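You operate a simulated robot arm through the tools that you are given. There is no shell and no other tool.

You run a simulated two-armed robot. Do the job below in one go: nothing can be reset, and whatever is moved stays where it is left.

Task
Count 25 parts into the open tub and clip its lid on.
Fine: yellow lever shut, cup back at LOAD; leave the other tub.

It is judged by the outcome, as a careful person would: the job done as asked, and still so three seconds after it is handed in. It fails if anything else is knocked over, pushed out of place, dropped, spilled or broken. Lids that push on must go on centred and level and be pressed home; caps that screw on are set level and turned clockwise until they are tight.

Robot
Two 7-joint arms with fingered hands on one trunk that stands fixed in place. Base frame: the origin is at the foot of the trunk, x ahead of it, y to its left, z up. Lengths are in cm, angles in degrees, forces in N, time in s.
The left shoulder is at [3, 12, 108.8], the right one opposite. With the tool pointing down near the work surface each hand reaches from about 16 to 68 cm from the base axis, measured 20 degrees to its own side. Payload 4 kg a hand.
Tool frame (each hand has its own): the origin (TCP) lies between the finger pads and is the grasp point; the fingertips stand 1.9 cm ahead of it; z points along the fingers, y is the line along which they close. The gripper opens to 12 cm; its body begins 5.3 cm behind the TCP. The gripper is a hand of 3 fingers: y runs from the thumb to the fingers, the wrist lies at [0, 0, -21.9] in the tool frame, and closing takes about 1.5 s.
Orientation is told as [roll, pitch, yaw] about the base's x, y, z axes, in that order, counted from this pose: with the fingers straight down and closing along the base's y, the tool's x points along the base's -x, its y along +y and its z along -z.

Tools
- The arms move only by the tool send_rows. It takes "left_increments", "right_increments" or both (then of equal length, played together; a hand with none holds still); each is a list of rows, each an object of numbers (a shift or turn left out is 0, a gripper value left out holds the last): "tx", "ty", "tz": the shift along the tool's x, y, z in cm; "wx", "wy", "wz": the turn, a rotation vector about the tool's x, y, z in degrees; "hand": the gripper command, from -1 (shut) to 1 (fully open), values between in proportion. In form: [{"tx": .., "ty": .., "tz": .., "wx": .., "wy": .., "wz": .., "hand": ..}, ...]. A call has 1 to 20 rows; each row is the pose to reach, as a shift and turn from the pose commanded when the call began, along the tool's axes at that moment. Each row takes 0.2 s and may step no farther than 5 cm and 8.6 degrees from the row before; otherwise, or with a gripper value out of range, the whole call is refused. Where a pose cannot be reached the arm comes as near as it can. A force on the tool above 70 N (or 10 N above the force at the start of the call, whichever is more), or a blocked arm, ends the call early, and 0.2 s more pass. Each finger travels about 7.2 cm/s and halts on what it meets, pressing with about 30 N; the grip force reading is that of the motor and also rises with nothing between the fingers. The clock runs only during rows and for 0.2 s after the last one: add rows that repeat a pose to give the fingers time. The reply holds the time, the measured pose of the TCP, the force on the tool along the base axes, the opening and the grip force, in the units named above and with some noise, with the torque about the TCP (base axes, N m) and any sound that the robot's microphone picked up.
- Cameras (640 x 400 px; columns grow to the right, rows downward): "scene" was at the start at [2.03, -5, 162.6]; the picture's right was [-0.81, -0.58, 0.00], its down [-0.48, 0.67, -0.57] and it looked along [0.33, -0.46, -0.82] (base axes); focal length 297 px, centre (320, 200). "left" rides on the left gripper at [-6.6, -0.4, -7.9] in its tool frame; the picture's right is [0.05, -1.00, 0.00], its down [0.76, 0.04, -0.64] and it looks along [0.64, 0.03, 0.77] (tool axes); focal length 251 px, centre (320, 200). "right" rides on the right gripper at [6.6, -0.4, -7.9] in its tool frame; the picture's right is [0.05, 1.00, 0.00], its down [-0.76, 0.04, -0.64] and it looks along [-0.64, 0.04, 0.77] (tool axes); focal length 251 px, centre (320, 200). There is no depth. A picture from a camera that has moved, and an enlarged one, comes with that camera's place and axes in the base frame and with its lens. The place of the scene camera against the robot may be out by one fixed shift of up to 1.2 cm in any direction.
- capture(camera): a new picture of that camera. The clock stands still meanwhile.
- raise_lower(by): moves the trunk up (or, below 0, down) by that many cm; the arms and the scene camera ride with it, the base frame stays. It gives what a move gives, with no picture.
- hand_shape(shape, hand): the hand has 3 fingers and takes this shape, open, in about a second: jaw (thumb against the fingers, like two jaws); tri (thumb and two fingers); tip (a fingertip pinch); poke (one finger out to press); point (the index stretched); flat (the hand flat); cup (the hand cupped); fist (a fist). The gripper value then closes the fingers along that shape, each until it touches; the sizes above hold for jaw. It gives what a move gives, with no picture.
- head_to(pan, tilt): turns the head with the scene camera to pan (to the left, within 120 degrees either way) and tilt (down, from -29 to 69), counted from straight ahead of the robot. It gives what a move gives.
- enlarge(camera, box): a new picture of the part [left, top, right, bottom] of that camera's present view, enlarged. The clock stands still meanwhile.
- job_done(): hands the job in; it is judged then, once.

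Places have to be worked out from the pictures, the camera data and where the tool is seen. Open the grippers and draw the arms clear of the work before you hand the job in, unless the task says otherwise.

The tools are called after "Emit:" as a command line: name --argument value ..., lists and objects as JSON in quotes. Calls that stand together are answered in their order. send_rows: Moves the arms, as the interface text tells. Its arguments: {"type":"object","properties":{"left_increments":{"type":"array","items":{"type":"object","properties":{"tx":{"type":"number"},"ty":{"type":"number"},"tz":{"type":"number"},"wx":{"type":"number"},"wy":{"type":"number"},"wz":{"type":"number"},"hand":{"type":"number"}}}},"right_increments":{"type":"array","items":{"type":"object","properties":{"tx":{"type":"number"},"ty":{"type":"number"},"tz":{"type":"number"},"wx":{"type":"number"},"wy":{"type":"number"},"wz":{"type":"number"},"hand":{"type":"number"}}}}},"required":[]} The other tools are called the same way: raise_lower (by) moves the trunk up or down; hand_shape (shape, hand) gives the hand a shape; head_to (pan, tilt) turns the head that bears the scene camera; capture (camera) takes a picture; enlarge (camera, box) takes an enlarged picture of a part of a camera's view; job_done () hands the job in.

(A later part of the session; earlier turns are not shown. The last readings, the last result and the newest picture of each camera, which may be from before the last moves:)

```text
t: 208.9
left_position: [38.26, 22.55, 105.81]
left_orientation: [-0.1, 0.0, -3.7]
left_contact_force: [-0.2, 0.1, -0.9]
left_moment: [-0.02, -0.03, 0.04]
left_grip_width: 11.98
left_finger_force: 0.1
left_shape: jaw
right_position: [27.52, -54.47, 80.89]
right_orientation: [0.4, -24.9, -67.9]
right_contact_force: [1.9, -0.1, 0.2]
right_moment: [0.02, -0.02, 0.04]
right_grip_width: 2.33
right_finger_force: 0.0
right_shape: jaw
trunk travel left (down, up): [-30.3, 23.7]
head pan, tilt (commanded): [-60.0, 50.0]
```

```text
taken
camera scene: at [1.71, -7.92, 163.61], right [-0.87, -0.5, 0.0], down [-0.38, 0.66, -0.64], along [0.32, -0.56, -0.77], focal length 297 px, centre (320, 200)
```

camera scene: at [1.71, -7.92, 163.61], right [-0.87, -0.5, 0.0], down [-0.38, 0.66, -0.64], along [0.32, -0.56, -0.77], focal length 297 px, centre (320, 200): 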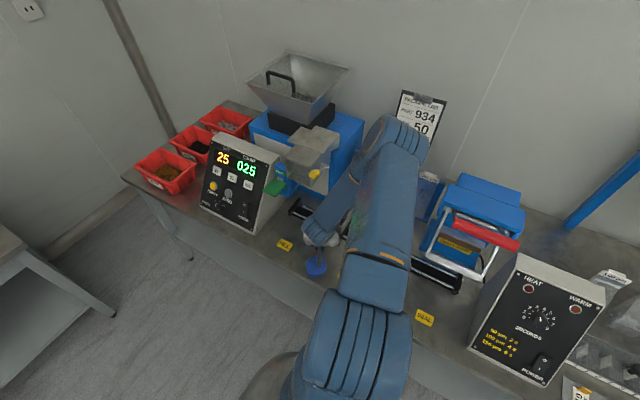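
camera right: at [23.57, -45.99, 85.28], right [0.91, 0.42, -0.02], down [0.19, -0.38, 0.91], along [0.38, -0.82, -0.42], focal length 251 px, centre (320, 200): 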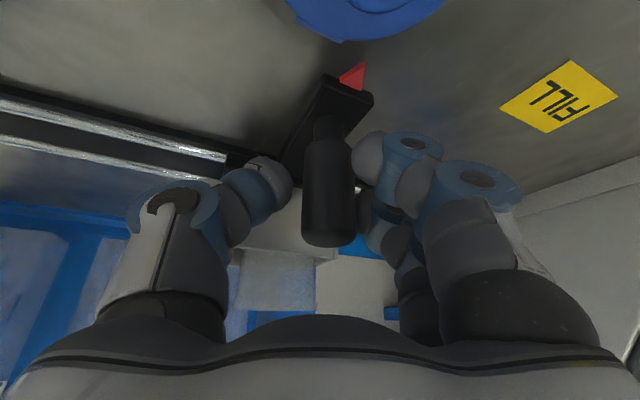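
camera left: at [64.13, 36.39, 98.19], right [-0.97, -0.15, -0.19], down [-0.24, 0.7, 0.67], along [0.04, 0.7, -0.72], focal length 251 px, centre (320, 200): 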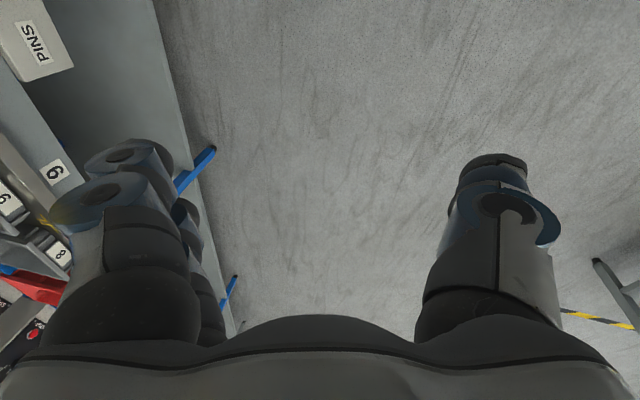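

Still comfortable. Another 6 cm with 8° of yaw.

Emit:
send_rows --right_increments '[{"tx": 0.07, "ty": -0.19, "tz": -0.03, "wx": 0.2, "wz": 0.5}, {"tx": 0.22, "ty": -0.6, "tz": -0.1, "wx": 0.5, "wz": 1.1}, {"tx": 0.45, "ty": -1.2, "tz": -0.21, "wx": 0.9, "wz": 1.9}, {"tx": 0.72, "ty": -1.95, "tz": -0.33, "wx": 1.3, "wz": 2.7}, {"tx": 0.99, "ty": -2.69, "tz": -0.46, "wx": 1.7, "wz": 3.6}, {"tx": 1.26, "ty": -3.43, "tz": -0.58, "wx": 2.1, "wz": 4.5}, {"tx": 1.54, "ty": -4.17, "tz": -0.71, "wx": 2.5, "wz": 5.4}, {"tx": 1.78, "ty": -4.82, "tz": -0.82, "wx": 2.9, "wz": 6.2}, {"tx": 1.95, "ty": -5.3, "tz": -0.9, "wx": 3.2, "wz": 6.8}, {"tx": 2.05, "ty": -5.56, "tz": -0.95, "wx": 3.37, "wz": 7.26}]'

Emit:
capture --camera "scene"

```text
t: 211.1
left_position: [38.22, 22.45, 105.81]
left_orientation: [-0.1, 0.1, -3.7]
left_contact_force: [0.4, 0.6, -0.5]
left_moment: [0.02, -0.03, -0.01]
left_grip_width: 12.04
left_finger_force: 0.0
left_shape: jaw
right_position: [21.47, -54.49, 80.85]
right_orientation: [0.3, -24.9, -75.8]
right_contact_force: [1.5, 0.6, -0.7]
right_moment: [0.0, 0.0, 0.01]
right_grip_width: 2.34
right_finger_force: 0.1
right_shape: jaw
trunk travel left (down, up): [-30.3, 23.7]
head pan, tilt (commanded): [-60.0, 50.0]
```

```text
taken
camera scene: at [1.72, -7.92, 163.61], right [-0.87, -0.5, 0.0], down [-0.38, 0.66, -0.64], along [0.32, -0.56, -0.77], focal length 297 px, centre (320, 200)
```

scene: 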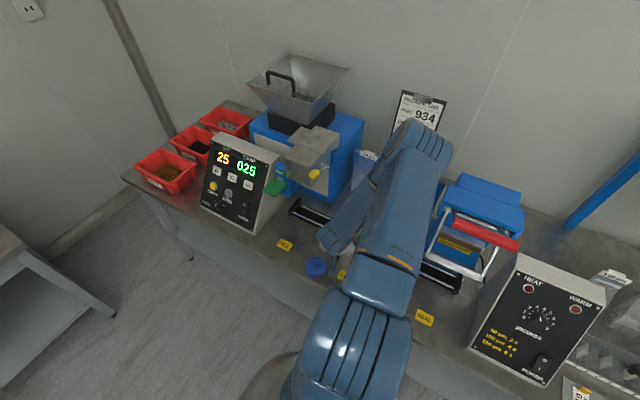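

Nearly there: knob x≈21.7. I slide 5 cm more.

Emit:
send_rows --right_increments '[{"tx": 0.05, "ty": -0.2, "tz": -0.02, "wx": 0.2, "wz": 0.4}, {"tx": 0.14, "ty": -0.6, "tz": -0.06, "wx": 0.4, "wz": 0.9}, {"tx": 0.29, "ty": -1.26, "tz": -0.14, "wx": 0.7, "wz": 1.5}, {"tx": 0.47, "ty": -2.04, "tz": -0.22, "wx": 1.1, "wz": 2.3}, {"tx": 0.64, "ty": -2.81, "tz": -0.3, "wx": 1.5, "wz": 3.2}, {"tx": 0.82, "ty": -3.59, "tz": -0.38, "wx": 1.9, "wz": 4}, {"tx": 0.97, "ty": -4.27, "tz": -0.46, "wx": 2.2, "wz": 4.8}, {"tx": 1.07, "ty": -4.65, "tz": -0.5, "wx": 2.4, "wz": 5.2}, {"tx": 1.11, "ty": -4.85, "tz": -0.52, "wx": 2.53, "wz": 5.44}]'

Emit:
capture --camera "right"

Emit:
enlarge --camera "right" --box '[0, 0, 640, 10]'

Emit:
capture --camera "scene"

```text
t: 213.1
left_position: [38.3, 22.44, 105.81]
left_orientation: [-0.2, 0.0, -3.7]
left_contact_force: [-1.0, 0.4, -0.3]
left_moment: [-0.01, 0.04, 0.01]
left_grip_width: 12.01
left_finger_force: 0.0
left_shape: jaw
right_position: [16.62, -54.5, 80.8]
right_orientation: [0.5, -25.0, -82.0]
right_contact_force: [0.5, 0.1, -0.8]
right_moment: [-0.03, -0.04, -0.02]
right_grip_width: 2.29
right_finger_force: 0.0
right_shape: jaw
trunk travel left (down, up): [-30.3, 23.7]
head pan, tilt (commanded): [-60.0, 50.0]
```

```text
taken
camera right: at [14.79, -45.33, 85.23], right [0.98, 0.19, -0.02], down [0.1, -0.41, 0.91], along [0.17, -0.89, -0.42], focal length 251 px, centre (320, 200)
```

right: 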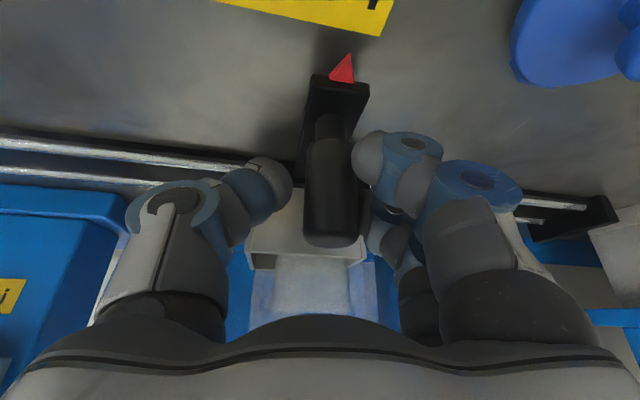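

```text
1.00 times, centred on (320, 5) of right (not enlarged: the box is as wide or as high as the picture)
camera zoom: at [14.79, -45.33, 85.23], right [0.98, 0.19, -0.02], down [0.1, -0.41, 0.91], along [0.17, -0.89, -0.42], focal length 251 px, centre (320, 395)
```

zoom: 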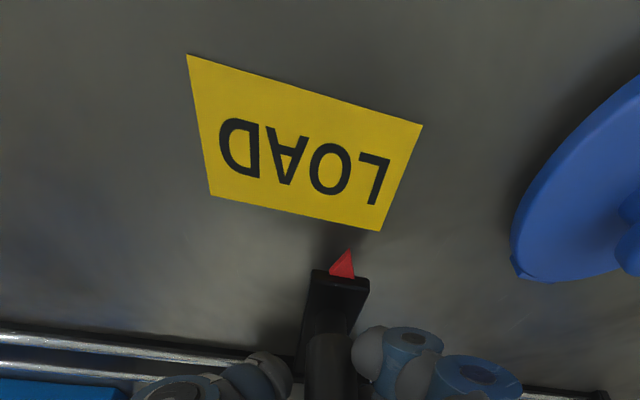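

```text
taken
camera scene: at [1.72, -7.93, 163.61], right [-0.87, -0.5, 0.0], down [-0.38, 0.66, -0.64], along [0.32, -0.56, -0.77], focal length 297 px, centre (320, 200)
```

scene: 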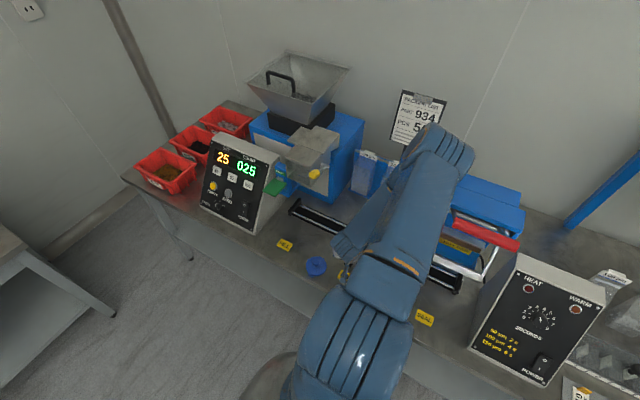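

The pointer is at x≈16.8 while the LOAD label's centre is at 15.0. I slide 1.85 cm further.

Emit:
send_rows --right_increments '[{"tx": 0.03, "ty": -0.25, "tz": -0.01}, {"tx": 0.09, "ty": -0.7, "tz": -0.04}, {"tx": 0.16, "ty": -1.25, "tz": -0.07}, {"tx": 0.21, "ty": -1.65, "tz": -0.1}, {"tx": 0.235, "ty": -1.85, "tz": -0.11}, {"tx": 0.235, "ty": -1.85, "tz": -0.11}]'

Emit:
enlarge --camera "right" --box '[0, 0, 640, 10]'

```text
t: 214.5
left_position: [38.28, 22.54, 105.85]
left_orientation: [0.0, -0.1, -3.6]
left_contact_force: [-0.1, -0.5, 0.8]
left_moment: [-0.05, 0.01, -0.02]
left_grip_width: 11.98
left_finger_force: 0.0
left_shape: jaw
right_position: [14.5, -54.43, 80.8]
right_orientation: [0.4, -24.8, -82.0]
right_contact_force: [-0.3, -0.3, 0.6]
right_moment: [0.05, 0.01, 0.0]
right_grip_width: 2.33
right_finger_force: 0.2
right_shape: jaw
trunk travel left (down, up): [-30.3, 23.7]
head pan, tilt (commanded): [-60.0, 50.0]
```

```text
1.00 times, centred on (320, 5) of right (not enlarged: the box is as wide or as high as the picture)
camera zoom: at [12.87, -45.26, 85.22], right [0.98, 0.19, -0.02], down [0.1, -0.41, 0.91], along [0.17, -0.89, -0.42], focal length 251 px, centre (320, 395)
```

zoom: 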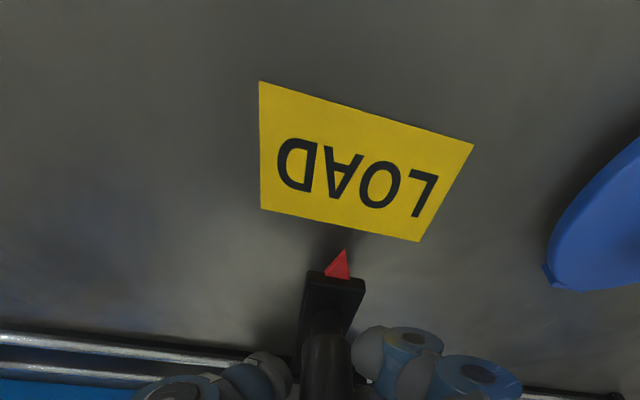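

The pointer (14.76) now matches the LOAD label's centre (14.8). I open the fingers and withdraw along the tool axis.

Emit:
send_rows --right_increments '[{"hand": -0.1}, {"hand": -0.1}, {"tz": -2}, {"tz": -4.5}, {"tz": -7.5}, {"tz": -11}, {"tz": -15}, {"tz": -19}, {"tz": -22}]'

Emit:
capture --camera "right"

Emit:
enlarge --camera "right" --box '[240, 40, 400, 170]'

Emit:
capture --camera "scene"

```text
t: 216.5
left_position: [38.38, 22.62, 105.82]
left_orientation: [-0.1, 0.0, -3.8]
left_contact_force: [-0.8, 0.3, 0.1]
left_moment: [-0.02, -0.06, -0.03]
left_grip_width: 12.0
left_finger_force: 0.1
left_shape: jaw
right_position: [15.35, -50.32, 99.17]
right_orientation: [0.0, -23.4, -81.9]
right_contact_force: [0.5, -0.4, 0.3]
right_moment: [0.0, 0.0, -0.01]
right_grip_width: 5.35
right_finger_force: 0.1
right_shape: jaw
right hand out of reach, approached as far as the arm can: row 8, 9
trunk travel left (down, up): [-30.3, 23.7]
head pan, tilt (commanded): [-60.0, 50.0]
```

```text
taken
camera right: at [13.72, -41.26, 103.89], right [0.98, 0.19, -0.02], down [0.11, -0.44, 0.89], along [0.16, -0.88, -0.45], focal length 251 px, centre (320, 200)
```

right: 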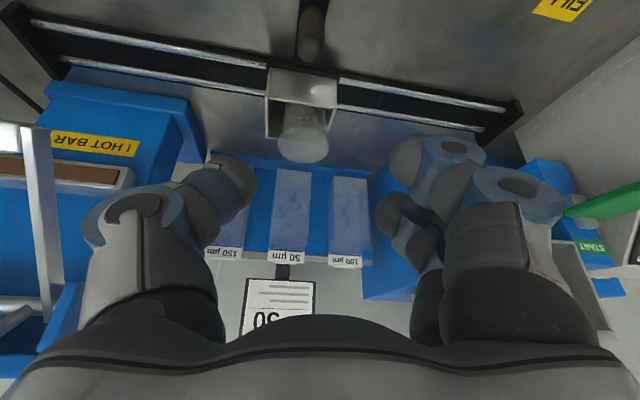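

```text
3.08 times, centred on (320, 105) of right
camera zoom: at [13.72, -41.26, 103.89], right [0.98, 0.19, -0.02], down [0.11, -0.44, 0.89], along [0.16, -0.88, -0.45], focal length 774 px, centre (320, 492)
```

zoom: 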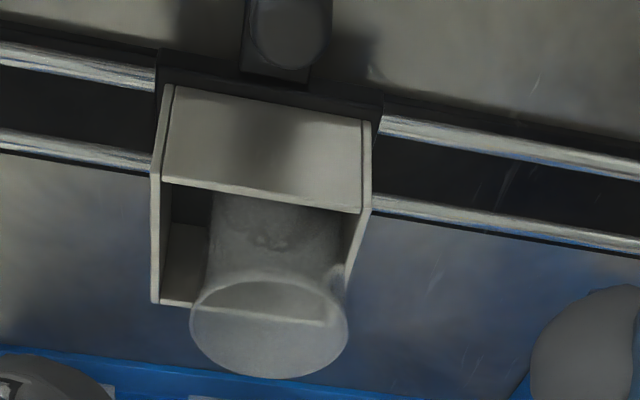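

```text
taken
camera scene: at [1.67, -7.8, 163.62], right [-0.87, -0.5, 0.0], down [-0.38, 0.66, -0.64], along [0.32, -0.56, -0.77], focal length 297 px, centre (320, 200)
```

scene: 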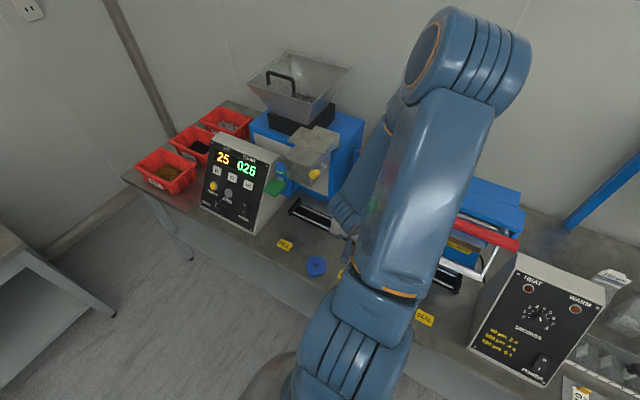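

The cup is back at LOAD and the filled tub stands level. Next comes the lid: I move over it, tool straight down at yaw −70°, about (25.75,-47,98).

Emit:
send_rows --right_increments '[{"tx": 0.3, "ty": 1.5, "tz": 0.05, "wx": -0.3, "wy": 3.3, "wz": -1.7}, {"tx": 0.6, "ty": 3.1, "tz": 0.1, "wx": -0.7, "wy": 6.7, "wz": -3.3}, {"tx": 0.9, "ty": 4.6, "tz": 0.17, "wx": -1, "wy": 10, "wz": -5}, {"tx": 1.2, "ty": 6.1, "tz": 0.22, "wx": -1.4, "wy": 13.3, "wz": -6.7}, {"tx": 1.5, "ty": 7.7, "tz": 0.28, "wx": -1.7, "wy": 16.6, "wz": -8.4}, {"tx": 1.8, "ty": 9.2, "tz": 0.33, "wx": -2, "wy": 20, "wz": -10}, {"tx": 2.13, "ty": 10.76, "tz": 0.39, "wx": -2.4, "wy": 23.3, "wz": -11.7}]'

Emit:
capture --camera "right"

Emit:
enlarge --camera "right" --box '[220, 60, 420, 200]'

Emit:
capture --camera "scene"

```text
t: 217.6
left_position: [38.52, 24.93, 105.63]
left_orientation: [-0.3, -0.1, -3.5]
left_contact_force: [0.0, 0.2, -0.2]
left_moment: [-0.03, -0.01, 0.0]
left_grip_width: 12.0
left_finger_force: 0.1
left_shape: jaw
right_position: [21.37, -44.89, 98.75]
right_orientation: [-0.7, -10.3, -74.0]
right_contact_force: [-0.1, 0.1, 0.6]
right_moment: [-0.05, 0.02, 0.02]
right_grip_width: 5.42
right_finger_force: 0.1
right_shape: jaw
trunk travel left (down, up): [-30.3, 23.7]
head pan, tilt (commanded): [-60.0, 50.0]
stopped in row 5 (right hand): the arm was blocked; the commanded pose is now the measured one
```

```text
taken
camera right: at [18.87, -37.3, 105.34], right [0.95, 0.32, -0.02], down [0.22, -0.6, 0.77], along [0.24, -0.73, -0.64], focal length 251 px, centre (320, 200)
```

right: 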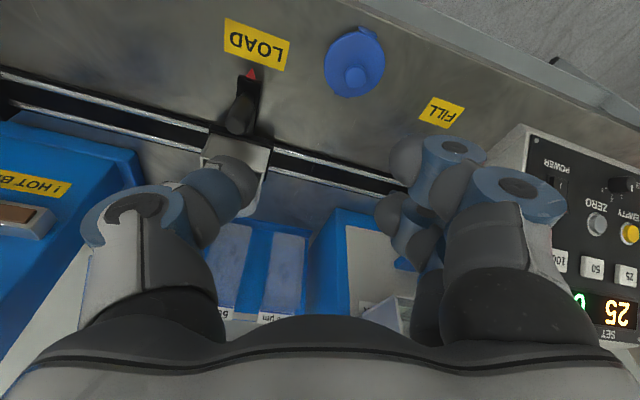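

```text
2.86 times, centred on (320, 130) of right
camera zoom: at [18.87, -37.3, 105.34], right [0.95, 0.32, -0.02], down [0.22, -0.6, 0.77], along [0.24, -0.73, -0.64], focal length 718 px, centre (320, 400)
```

zoom: 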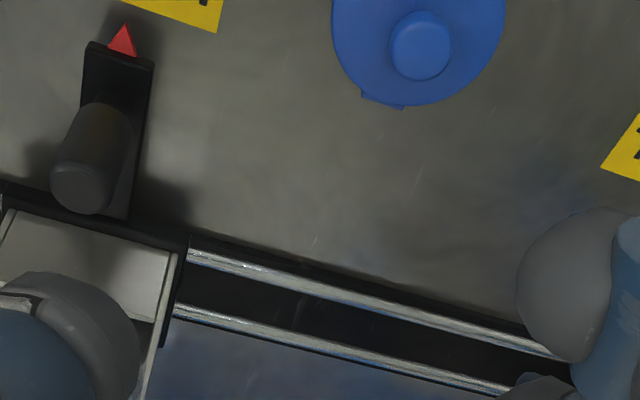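

```text
taken
camera scene: at [1.77, -7.62, 163.62], right [-0.87, -0.5, 0.0], down [-0.38, 0.66, -0.64], along [0.32, -0.56, -0.77], focal length 297 px, centre (320, 200)
```

scene: 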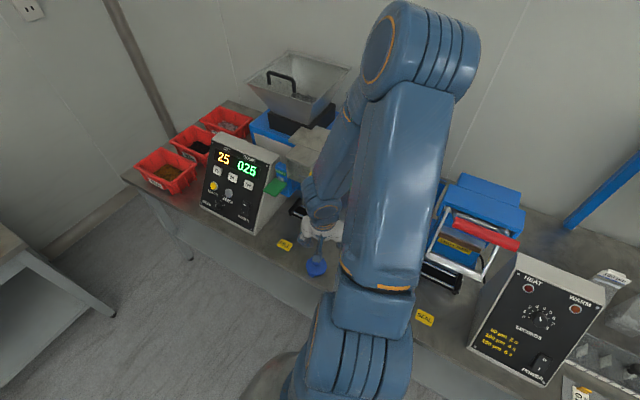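

The arm needed more time there. I continue in smaller steps to tool-down over the lid.

Emit:
send_rows --right_increments '[{"ty": 0.4, "tx": -0.2, "wy": 1, "wz": -0.4}, {"ty": 0.8, "tx": -0.4, "wy": 2, "wz": -0.8}, {"ty": 1.2, "tx": -0.6, "wy": 3, "wz": -1.2}, {"ty": 1.6, "tx": -0.8, "wy": 4, "wz": -1.6}, {"ty": 2.0, "tx": -1.0, "wy": 5, "wz": -2}, {"ty": 2.4, "tx": -1.2, "wy": 6, "wz": -2.4}, {"ty": 2.8, "tx": -1.4, "wy": 7, "wz": -2.8}, {"ty": 3.2, "tx": -1.6, "wy": 8, "wz": -3.2}, {"ty": 3.5, "tx": -1.8, "wy": 9.2, "wz": -3.6}, {"ty": 3.6, "tx": -1.9, "wy": 10.3, "wz": -4}]'

Emit:
capture --camera "right"

Emit:
enlarge --camera "right" --box '[220, 40, 420, 180]'

```text
t: 217.9
left_position: [38.33, 26.94, 105.73]
left_orientation: [-0.1, 0.1, -3.6]
left_contact_force: [-0.4, 0.3, -0.4]
left_moment: [-0.02, 0.02, 0.02]
left_grip_width: 12.03
left_finger_force: 0.1
left_shape: jaw
right_position: [21.57, -42.85, 98.72]
right_orientation: [-0.6, -9.9, -73.7]
right_contact_force: [0.1, -0.3, -0.3]
right_moment: [-0.03, 0.02, -0.01]
right_grip_width: 5.42
right_finger_force: 0.0
right_shape: jaw
trunk travel left (down, up): [-30.3, 23.7]
head pan, tilt (commanded): [-60.0, 50.0]
stopped in row 1 (right hand): the arm was blocked; the commanded pose is now the measured one
```

```text
taken
camera right: at [19.04, -35.34, 105.37], right [0.94, 0.33, -0.02], down [0.23, -0.6, 0.76], along [0.24, -0.73, -0.65], focal length 251 px, centre (320, 200)
```

right: 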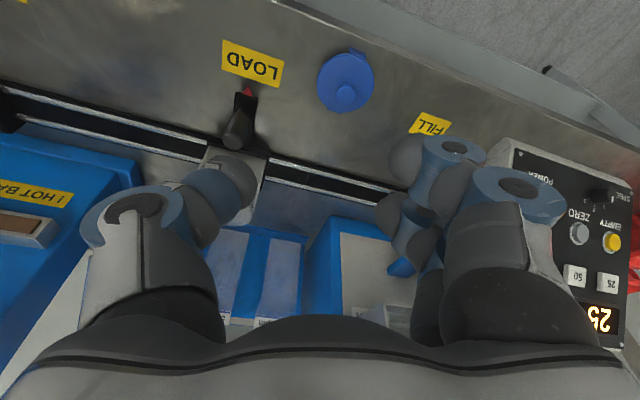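

```text
2.86 times, centred on (320, 110) of right
camera zoom: at [19.04, -35.34, 105.37], right [0.94, 0.33, -0.02], down [0.23, -0.6, 0.76], along [0.24, -0.73, -0.65], focal length 718 px, centre (320, 457)
```

zoom: 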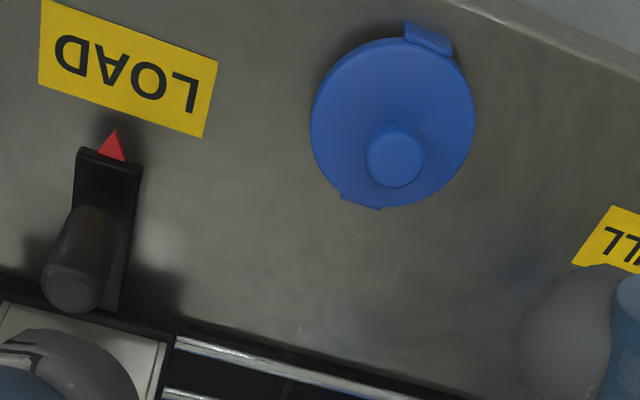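

I must not drift inward again, so I immediately extend the hand outward (+x, slightly −y) with full steps.

Emit:
send_rows --right_increments '[{"tx": -2.73, "ty": 3.77, "tz": 0.47}, {"tx": -5.4, "ty": 7.5, "tz": 0.9}, {"tx": -8.1, "ty": 11.2, "tz": 1.4}, {"tx": -9.5, "ty": 13, "tz": 1.6}]'

Emit:
capture --camera "scene"

```text
t: 218.3
left_position: [38.43, 29.05, 105.72]
left_orientation: [-0.2, 0.1, -3.5]
left_contact_force: [0.4, -0.7, -0.1]
left_moment: [-0.04, 0.04, 0.01]
left_grip_width: 11.98
left_finger_force: 0.1
left_shape: jaw
right_position: [23.35, -41.37, 98.76]
right_orientation: [-0.7, -9.6, -73.8]
right_contact_force: [0.1, 0.4, 0.0]
right_moment: [-0.03, 0.0, -0.04]
right_grip_width: 5.4
right_finger_force: 0.0
right_shape: jaw
trunk travel left (down, up): [-30.3, 23.7]
head pan, tilt (commanded): [-60.0, 50.0]
stopped in row 1 (right hand): the arm was blocked; the commanded pose is now the measured one
```

```text
taken
camera scene: at [1.87, -7.84, 163.61], right [-0.87, -0.5, 0.0], down [-0.38, 0.66, -0.64], along [0.32, -0.56, -0.77], focal length 297 px, centre (320, 200)
```

scene: 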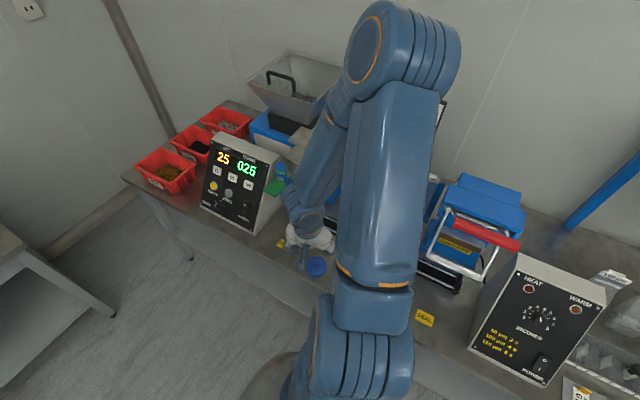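

The elbow is still swinging to its new place. I repeat the outward move.

Emit:
send_rows --right_increments '[{"tx": -3.2, "ty": 3.4, "tz": 0.5}, {"tx": -6.4, "ty": 6.8, "tz": 1.0}, {"tx": -8.5, "ty": 9, "tz": 1.4}, {"tx": -8.5, "ty": 9, "tz": 1.4}]'

Emit:
capture --camera "scene"

```text
t: 219.3
left_position: [38.4, 28.96, 105.65]
left_orientation: [-0.1, -0.1, -3.6]
left_contact_force: [-0.2, 0.6, 0.5]
left_moment: [-0.02, 0.04, -0.03]
left_grip_width: 12.01
left_finger_force: 0.0
left_shape: jaw
right_position: [34.24, -47.2, 98.74]
right_orientation: [-0.5, -9.7, -74.0]
right_contact_force: [-0.3, 0.6, 0.0]
right_moment: [-0.01, 0.02, 0.01]
right_grip_width: 5.41
right_finger_force: 0.0
right_shape: jaw
trunk travel left (down, up): [-30.3, 23.7]
head pan, tilt (commanded): [-60.0, 50.0]
```

```text
taken
camera scene: at [1.68, -7.86, 163.61], right [-0.87, -0.5, 0.0], down [-0.38, 0.66, -0.64], along [0.32, -0.56, -0.77], focal length 297 px, centre (320, 200)
```

scene: 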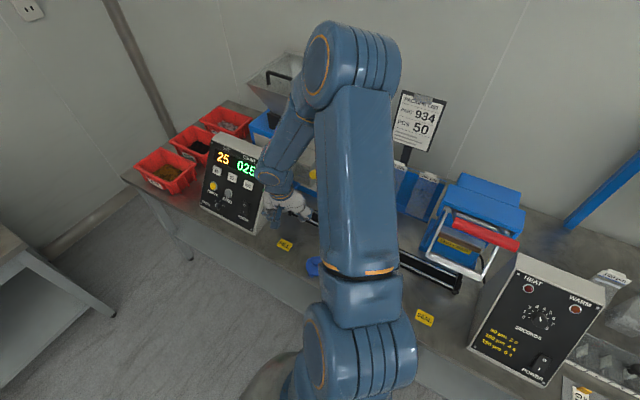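

Free again at (34.2,-47.2,98.7). I keep this orientation for the whole lid job, and look at the lid to measure it exactly.

Emit:
capture --camera "right"

Emit:
enlarge --camera "right" --box '[100, 0, 300, 120]'

Emit:
enlarge --camera "scene" --box '[280, 230, 380, 300]'

```text
taken
camera right: at [31.7, -39.75, 105.45], right [0.95, 0.33, -0.02], down [0.22, -0.61, 0.76], along [0.24, -0.73, -0.65], focal length 251 px, centre (320, 200)
```

right: 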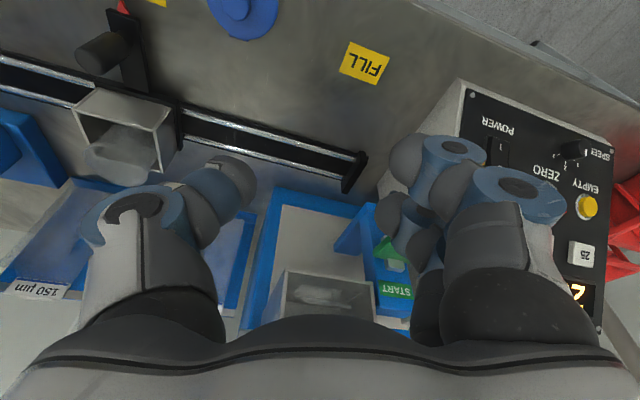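

```text
3.20 times, centred on (200, 60) of right
camera zoom: at [31.7, -39.75, 105.45], right [0.95, 0.33, -0.02], down [0.22, -0.61, 0.76], along [0.24, -0.73, -0.65], focal length 805 px, centre (704, 648)
```

zoom: 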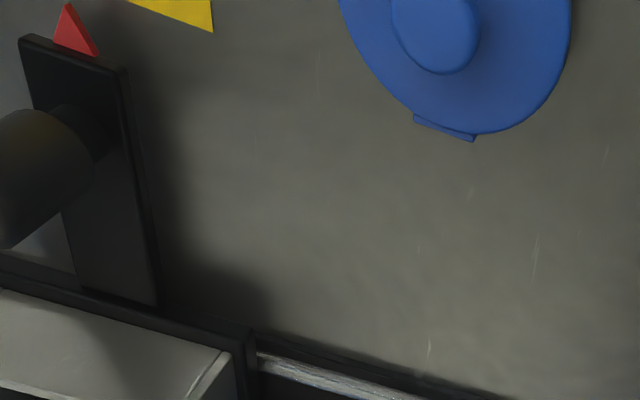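

```text
5.71 times, centred on (330, 265) of scene
camera zoom: at [1.68, -7.86, 163.61], right [-0.87, -0.5, 0.0], down [-0.38, 0.66, -0.64], along [0.32, -0.56, -0.77], focal length 1698 px, centre (263, -171)
```

zoom: 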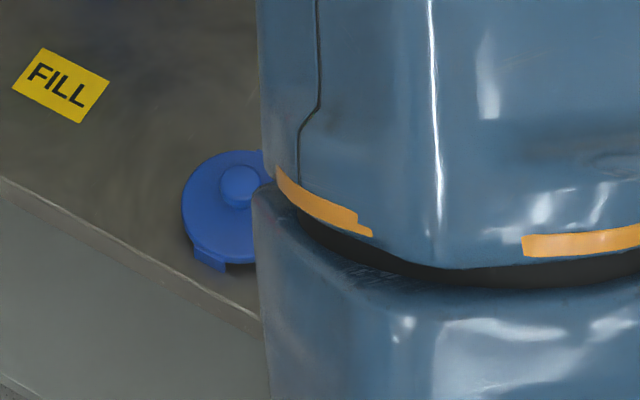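

The lid's knob computes to about (25.8,-47.6), top at z≈78.5. I approach it low from the bench side in small steps, staying extended.

Emit:
send_rows --right_increments '[{"tx": -0.27, "ty": -0.63, "tz": 1.6}, {"tx": -0.54, "ty": -1.26, "tz": 3.2}, {"tx": -0.8, "ty": -1.9, "tz": 4.8}, {"tx": -1.07, "ty": -2.5, "tz": 6.4}, {"tx": -1.34, "ty": -3.1, "tz": 8}, {"tx": -1.6, "ty": -3.8, "tz": 9.6}, {"tx": -1.88, "ty": -4.4, "tz": 11.18}, {"tx": -1.2, "ty": -5.2, "tz": 12.3}, {"tx": -0.5, "ty": -6, "tz": 13.5}, {"tx": 0.2, "ty": -6.75, "tz": 14.6}, {"tx": 0.87, "ty": -7.49, "tz": 15.79}]'

Emit:
capture --camera "right"

Emit:
enlarge --camera "right" --box '[0, 0, 640, 10]'

Emit:
capture --camera "scene"

```text
t: 221.7
left_position: [38.46, 28.8, 105.77]
left_orientation: [-0.1, -0.1, -3.6]
left_contact_force: [-0.4, 0.4, 0.0]
left_moment: [-0.01, 0.02, -0.03]
left_grip_width: 11.99
left_finger_force: 0.2
left_shape: jaw
right_position: [27.36, -51.13, 82.91]
right_orientation: [-0.6, -9.7, -74.0]
right_contact_force: [-0.6, 0.7, -0.9]
right_moment: [0.0, -0.01, -0.04]
right_grip_width: 5.38
right_finger_force: 0.2
right_shape: jaw
trunk travel left (down, up): [-30.3, 23.7]
head pan, tilt (commanded): [-60.0, 50.0]
```

```text
taken
camera right: at [24.96, -43.64, 89.6], right [0.94, 0.33, -0.02], down [0.23, -0.61, 0.76], along [0.24, -0.73, -0.65], focal length 251 px, centre (320, 200)
```

right: 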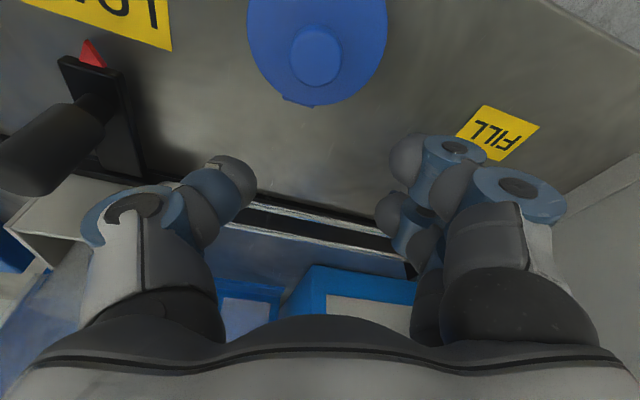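

```text
1.00 times, centred on (320, 5) of right (not enlarged: the box is as wide or as high as the picture)
camera zoom: at [24.96, -43.64, 89.6], right [0.94, 0.33, -0.02], down [0.23, -0.61, 0.76], along [0.24, -0.73, -0.65], focal length 251 px, centre (320, 395)
```

zoom: 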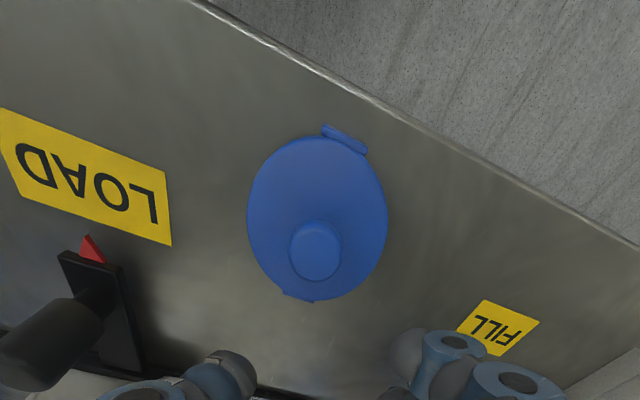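

```text
taken
camera scene: at [1.74, -7.93, 163.61], right [-0.87, -0.5, 0.0], down [-0.38, 0.66, -0.64], along [0.32, -0.56, -0.77], focal length 297 px, centre (320, 200)
```

scene: 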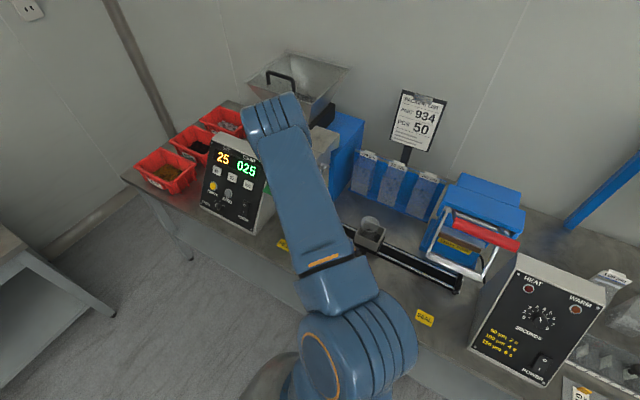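

The lid's knob is confirmed at (25.8,-47.5). I move over it and then straight down along the tool axis to grip height.

Emit:
send_rows --right_increments '[{"tx": 0.9, "ty": -0.1, "tz": 0.15}, {"tx": 1.8, "ty": -0.2, "tz": 0.3}, {"tx": 2.8, "ty": -0.3, "tz": 0.5}, {"tx": 3.7, "ty": -0.4, "tz": 0.65}, {"tx": 4.6, "ty": -0.5, "tz": 0.83}, {"tx": 4.6, "ty": -0.5, "tz": 0.83}]'

Emit:
capture --camera "right"

Emit:
capture --camera "scene"

```text
t: 223.1
left_position: [38.36, 28.78, 105.75]
left_orientation: [-0.2, 0.0, -3.6]
left_contact_force: [-0.7, 0.6, -0.2]
left_moment: [0.01, 0.0, 0.01]
left_grip_width: 12.0
left_finger_force: 0.0
left_shape: jaw
right_position: [25.73, -47.17, 81.41]
right_orientation: [-0.6, -9.8, -74.0]
right_contact_force: [0.5, -0.1, 0.2]
right_moment: [0.0, -0.02, -0.03]
right_grip_width: 5.41
right_finger_force: 0.0
right_shape: jaw
trunk travel left (down, up): [-30.3, 23.7]
head pan, tilt (commanded): [-60.0, 50.0]
```

```text
taken
camera right: at [23.29, -39.61, 88.11], right [0.95, 0.33, -0.02], down [0.22, -0.61, 0.76], along [0.24, -0.73, -0.65], focal length 251 px, centre (320, 200)
```

right: 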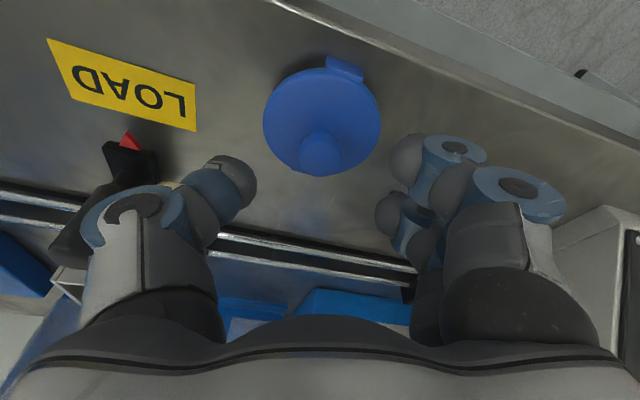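

```text
taken
camera scene: at [1.71, -7.94, 163.61], right [-0.87, -0.5, 0.0], down [-0.38, 0.66, -0.64], along [0.32, -0.56, -0.77], focal length 297 px, centre (320, 200)
```

scene: 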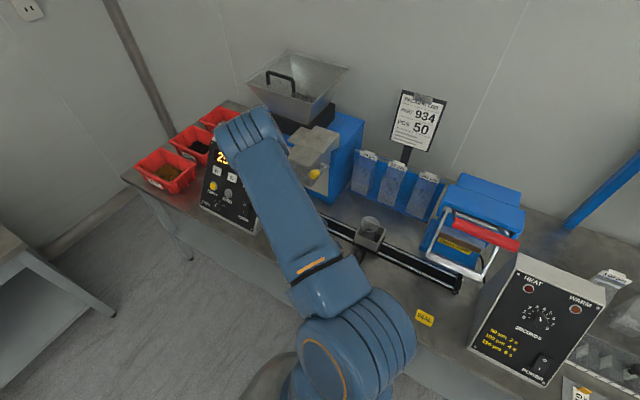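

The knob is exactly centred between the fingers. I go down 3 cm and close on it.

Emit:
send_rows --right_increments '[{"tx": 0.05, "tz": 0.8}, {"tx": 0.1, "tz": 1.6}, {"tx": 0.14, "tz": 2.4}, {"tx": 0.18, "tz": 3.0}, {"tx": 0.18, "tz": 3.0}, {"tx": 0.18, "tz": 3.0, "hand": -0.4}, {"tx": 0.18, "tz": 3.0, "hand": -0.7}, {"tx": 0.18, "tz": 3.0, "hand": -1}, {"tx": 0.18, "tz": 3.0, "hand": -1}, {"tx": 0.18, "tz": 3.0, "hand": -1}]'

Emit:
capture --camera "right"

Emit:
enlarge --camera "right" --box '[220, 80, 420, 240]'

```text
t: 225.3
left_position: [38.32, 28.96, 105.7]
left_orientation: [-0.1, 0.0, -3.6]
left_contact_force: [-0.1, 0.7, -0.4]
left_moment: [-0.01, 0.03, -0.03]
left_grip_width: 12.0
left_finger_force: 0.1
left_shape: jaw
right_position: [25.74, -47.4, 78.46]
right_orientation: [-0.6, -9.8, -73.9]
right_contact_force: [0.1, -0.2, 1.9]
right_moment: [-0.05, 0.02, 0.06]
right_grip_width: 0.0
right_finger_force: 29.8
right_shape: jaw
trunk travel left (down, up): [-30.3, 23.7]
head pan, tilt (commanded): [-60.0, 50.0]
```

```text
taken
camera right: at [23.25, -39.91, 85.13], right [0.95, 0.33, -0.02], down [0.22, -0.61, 0.76], along [0.24, -0.73, -0.65], focal length 251 px, centre (320, 200)
```

right: 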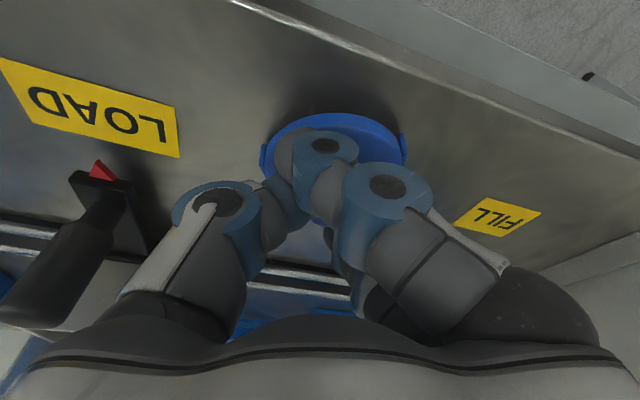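

```text
2.50 times, centred on (320, 160) of right
camera zoom: at [23.25, -39.91, 85.13], right [0.95, 0.33, -0.02], down [0.22, -0.61, 0.76], along [0.24, -0.73, -0.65], focal length 629 px, centre (320, 300)
```

zoom: 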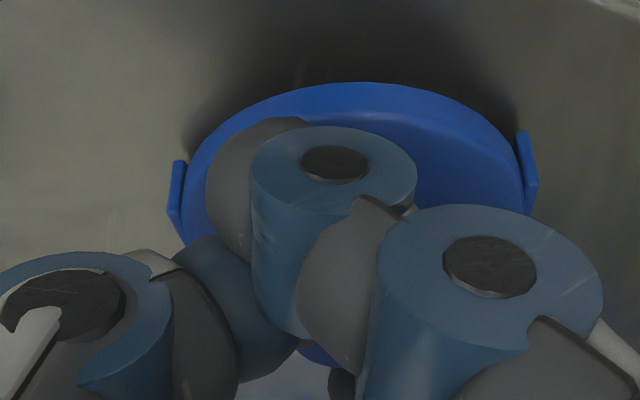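

The fingers closed and the lid turned a little with them, so they probably hold its neck. I lift 2 cm and check.

Emit:
send_rows --right_increments '[{"tx": -0.08, "tz": -0.5}, {"tx": -0.17, "tz": -1.0}, {"tx": -0.25, "tz": -1.5}, {"tx": -0.34, "tz": -2.0}, {"tx": -0.34, "tz": -2.0}]'

Emit:
capture --camera "right"

Emit:
enlarge --camera "right" --box '[220, 80, 420, 240]'

Emit:
enlarge --camera "scene" --box '[250, 200, 390, 300]'

```text
t: 226.5
left_position: [38.39, 28.86, 105.82]
left_orientation: [0.0, -0.1, -3.6]
left_contact_force: [0.2, 1.2, -0.4]
left_moment: [-0.03, -0.02, -0.01]
left_grip_width: 12.02
left_finger_force: 0.1
left_shape: jaw
right_position: [25.68, -47.55, 80.52]
right_orientation: [-0.6, -9.7, -74.0]
right_contact_force: [0.3, 0.2, 0.0]
right_moment: [0.05, -0.01, -0.02]
right_grip_width: 0.0
right_finger_force: 30.0
right_shape: jaw
trunk travel left (down, up): [-30.3, 23.7]
head pan, tilt (commanded): [-60.0, 50.0]
```

```text
taken
camera right: at [23.22, -39.91, 87.18], right [0.95, 0.33, -0.02], down [0.22, -0.61, 0.76], along [0.24, -0.73, -0.65], focal length 251 px, centre (320, 200)
```

right: 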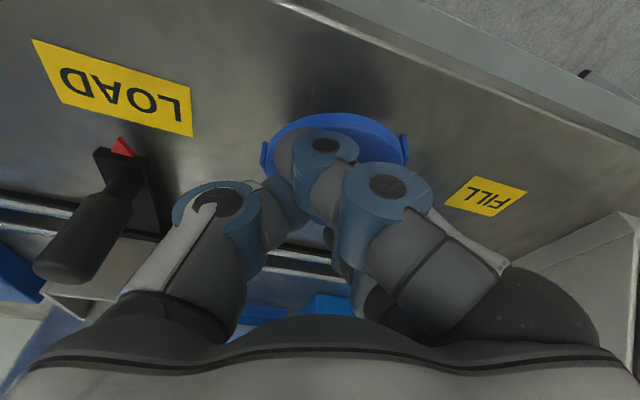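

```text
2.50 times, centred on (320, 160) of right
camera zoom: at [23.22, -39.91, 87.18], right [0.95, 0.33, -0.02], down [0.22, -0.61, 0.76], along [0.24, -0.73, -0.65], focal length 629 px, centre (320, 300)
```

zoom: 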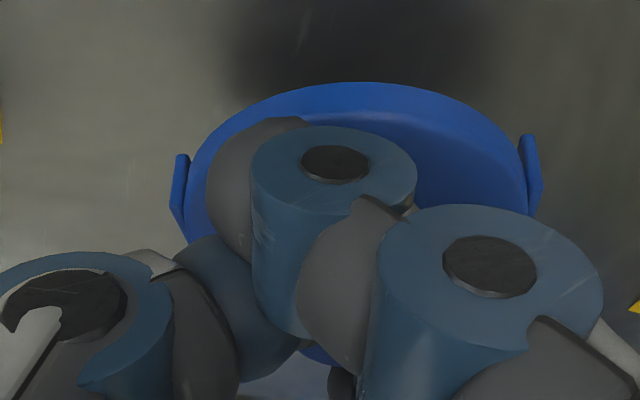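

```text
4.00 times, centred on (320, 250) of scene
camera zoom: at [1.72, -7.93, 163.61], right [-0.87, -0.5, 0.0], down [-0.38, 0.66, -0.64], along [0.32, -0.56, -0.77], focal length 1188 px, centre (320, 0)
```

zoom: 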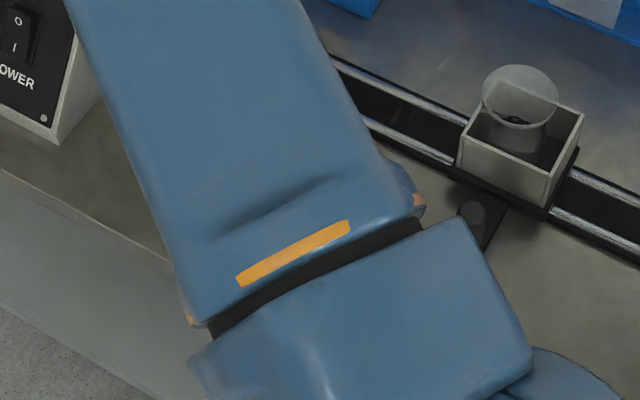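

The lid is lifted and held. Its centre lies about (+0.8,−0.4) from the TCP, and the tub computes to (15.7,-63.1). I carry the lid up and over in small steps.

Emit:
send_rows --right_increments '[{"tx": -0.7, "ty": -0.3, "tz": -1.2}, {"tx": -1.5, "ty": -0.6, "tz": -2.4}, {"tx": -2.2, "ty": -0.9, "tz": -3.6}, {"tx": -3.0, "ty": -1.2, "tz": -4.8}, {"tx": -3.7, "ty": -1.5, "tz": -6}, {"tx": -4.7, "ty": -2.6, "tz": -6.8}, {"tx": -5.7, "ty": -3.7, "tz": -7.7}, {"tx": -6.6, "ty": -4.8, "tz": -8.5}, {"tx": -7.6, "ty": -5.9, "tz": -9.4}, {"tx": -8.5, "ty": -7, "tz": -10.2}, {"tx": -9.5, "ty": -8.1, "tz": -11.05}]'

Emit:
capture --camera "right"

Emit:
capture --camera "scene"

```text
t: 228.9
left_position: [38.32, 28.87, 105.78]
left_orientation: [-0.1, -0.1, -3.6]
left_contact_force: [0.6, 0.2, -1.0]
left_moment: [0.0, -0.01, -0.01]
left_grip_width: 12.01
left_finger_force: 0.0
left_shape: jaw
right_position: [20.01, -56.81, 92.98]
right_orientation: [-0.7, -9.8, -73.9]
right_contact_force: [-0.7, 0.1, 1.0]
right_moment: [-0.01, -0.02, -0.01]
right_grip_width: 0.0
right_finger_force: 30.0
right_shape: jaw
trunk travel left (down, up): [-30.3, 23.7]
head pan, tilt (commanded): [-60.0, 50.0]
```

```text
taken
camera right: at [17.56, -49.33, 99.78], right [0.95, 0.33, -0.02], down [0.22, -0.61, 0.76], along [0.24, -0.73, -0.65], focal length 251 px, centre (320, 200)
```

right: 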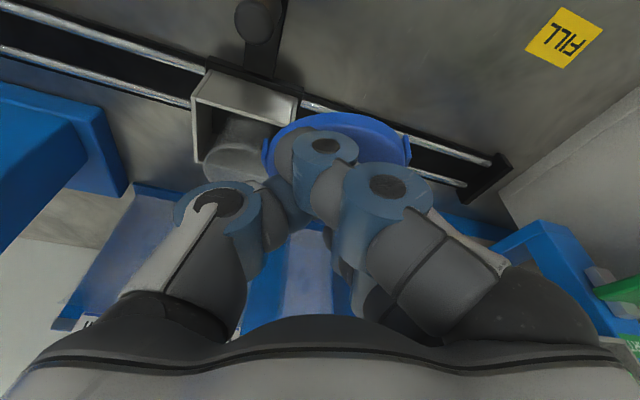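

```text
taken
camera scene: at [1.61, -7.94, 163.61], right [-0.87, -0.5, 0.0], down [-0.38, 0.66, -0.64], along [0.32, -0.56, -0.77], focal length 297 px, centre (320, 200)
```

scene: 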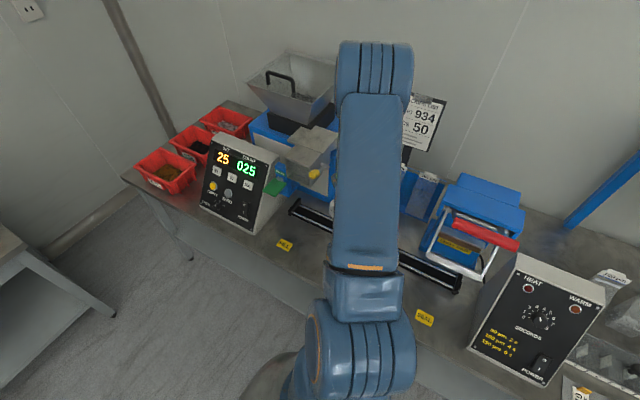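

The lid is held steadily. I zoom in on the tub from here to measure its rim and centre against the lid.

Emit:
enlarge --camera "right" --box '[170, 50, 350, 200]'

Emit:
enlarge --camera "right" --box '[240, 90, 430, 230]'

```text
2.67 times, centred on (260, 125) of right
camera zoom: at [17.56, -49.33, 99.78], right [0.95, 0.33, -0.02], down [0.22, -0.61, 0.76], along [0.24, -0.73, -0.65], focal length 670 px, centre (480, 400)
```

zoom: 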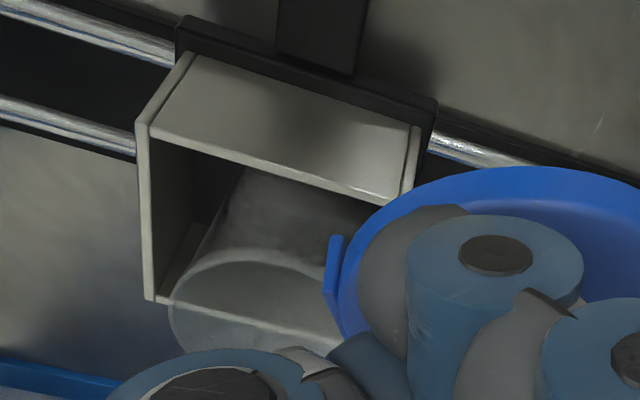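

```text
2.86 times, centred on (335, 160) of right
camera zoom: at [17.56, -49.33, 99.78], right [0.95, 0.33, -0.02], down [0.22, -0.61, 0.76], along [0.24, -0.73, -0.65], focal length 718 px, centre (277, 314)
```

zoom: 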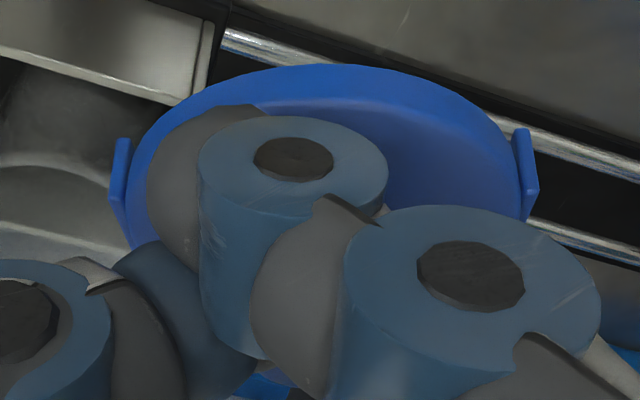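

Careful geometry puts the tub's rim at z≈85.2 and its centre near (16.0,-64.6). To pin that down I move the hand past the tub, so the wrist camera looks almost straight down on it.

Emit:
send_rows --right_increments '[{"tx": -1.2, "ty": -0.45, "tz": -1.1}, {"tx": -2.4, "ty": -0.9, "tz": -2.2}, {"tx": -3.6, "ty": -1.35, "tz": -3.3}, {"tx": -4.8, "ty": -1.8, "tz": -4.2}, {"tx": -6.2, "ty": -2.3, "tz": -4.8}, {"tx": -7.6, "ty": -2.85, "tz": -5.2}, {"tx": -9.0, "ty": -3.4, "tz": -5.3}, {"tx": -10.4, "ty": -3.9, "tz": -5.2}, {"tx": -11.8, "ty": -4.5, "tz": -5.0}, {"tx": -13.2, "ty": -5.05, "tz": -4.8}, {"tx": -13.75, "ty": -5.3, "tz": -4.66}]'

Emit:
capture --camera "right"

Emit:
enlarge --camera "right" --box '[200, 0, 440, 150]'

```text
t: 231.3
left_position: [38.3, 28.83, 105.85]
left_orientation: [-0.1, -0.1, -3.5]
left_contact_force: [0.3, -0.3, -0.5]
left_moment: [-0.01, -0.01, 0.0]
left_grip_width: 12.01
left_finger_force: 0.1
left_shape: jaw
right_position: [18.6, -70.75, 100.19]
right_orientation: [-0.6, -9.8, -73.9]
right_contact_force: [0.0, -0.1, 0.0]
right_moment: [-0.04, -0.02, 0.01]
right_grip_width: 0.0
right_finger_force: 29.9
right_shape: jaw
trunk travel left (down, up): [-30.3, 23.7]
head pan, tilt (commanded): [-60.0, 50.0]
```

```text
taken
camera right: at [16.07, -63.08, 106.79], right [0.95, 0.33, -0.02], down [0.22, -0.61, 0.76], along [0.24, -0.73, -0.65], focal length 251 px, centre (320, 200)
```

right: 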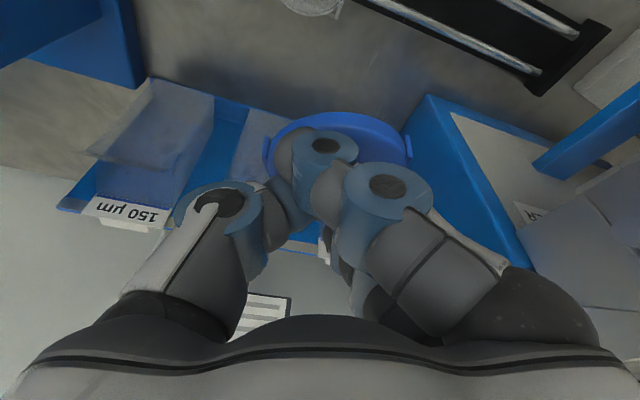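

```text
2.67 times, centred on (320, 75) of right
camera zoom: at [16.07, -63.08, 106.79], right [0.95, 0.33, -0.02], down [0.22, -0.61, 0.76], along [0.24, -0.73, -0.65], focal length 670 px, centre (320, 533)
```

zoom: 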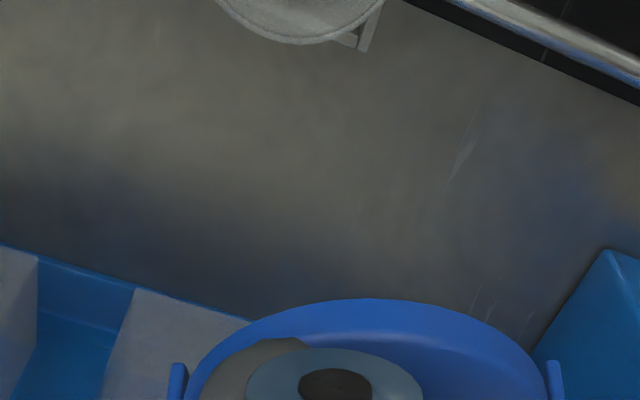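

The tub lies just at the top edge of the image, so I extend the view upwards with zoom.

Emit:
enlarge --camera "right" --box '[200, 0, 440, 10]'

Emit:
enlarge --camera "right" --box '[0, 0, 640, 4]'

```text
2.67 times, centred on (320, 5) of right
camera zoom: at [16.07, -63.08, 106.79], right [0.95, 0.33, -0.02], down [0.22, -0.61, 0.76], along [0.24, -0.73, -0.65], focal length 670 px, centre (320, 720)
```

zoom: 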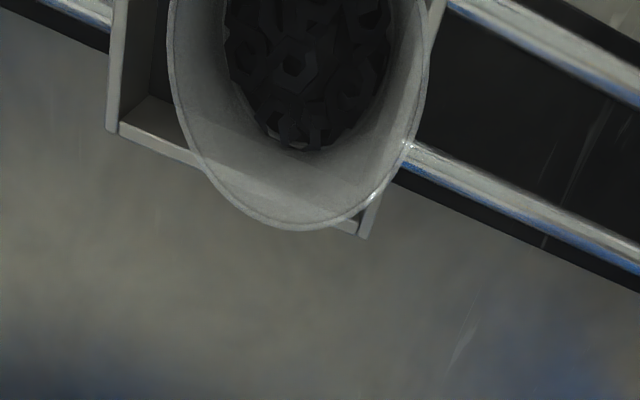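

```text
1.00 times, centred on (320, 2) of right (not enlarged: the box is as wide or as high as the picture)
camera zoom: at [16.07, -63.08, 106.79], right [0.95, 0.33, -0.02], down [0.22, -0.61, 0.76], along [0.24, -0.73, -0.65], focal length 251 px, centre (320, 398)
```

zoom: 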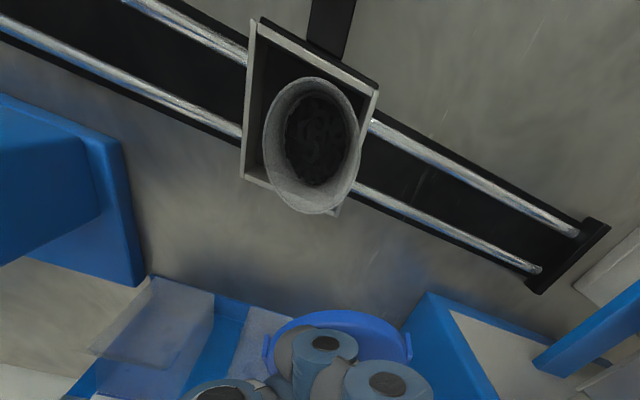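

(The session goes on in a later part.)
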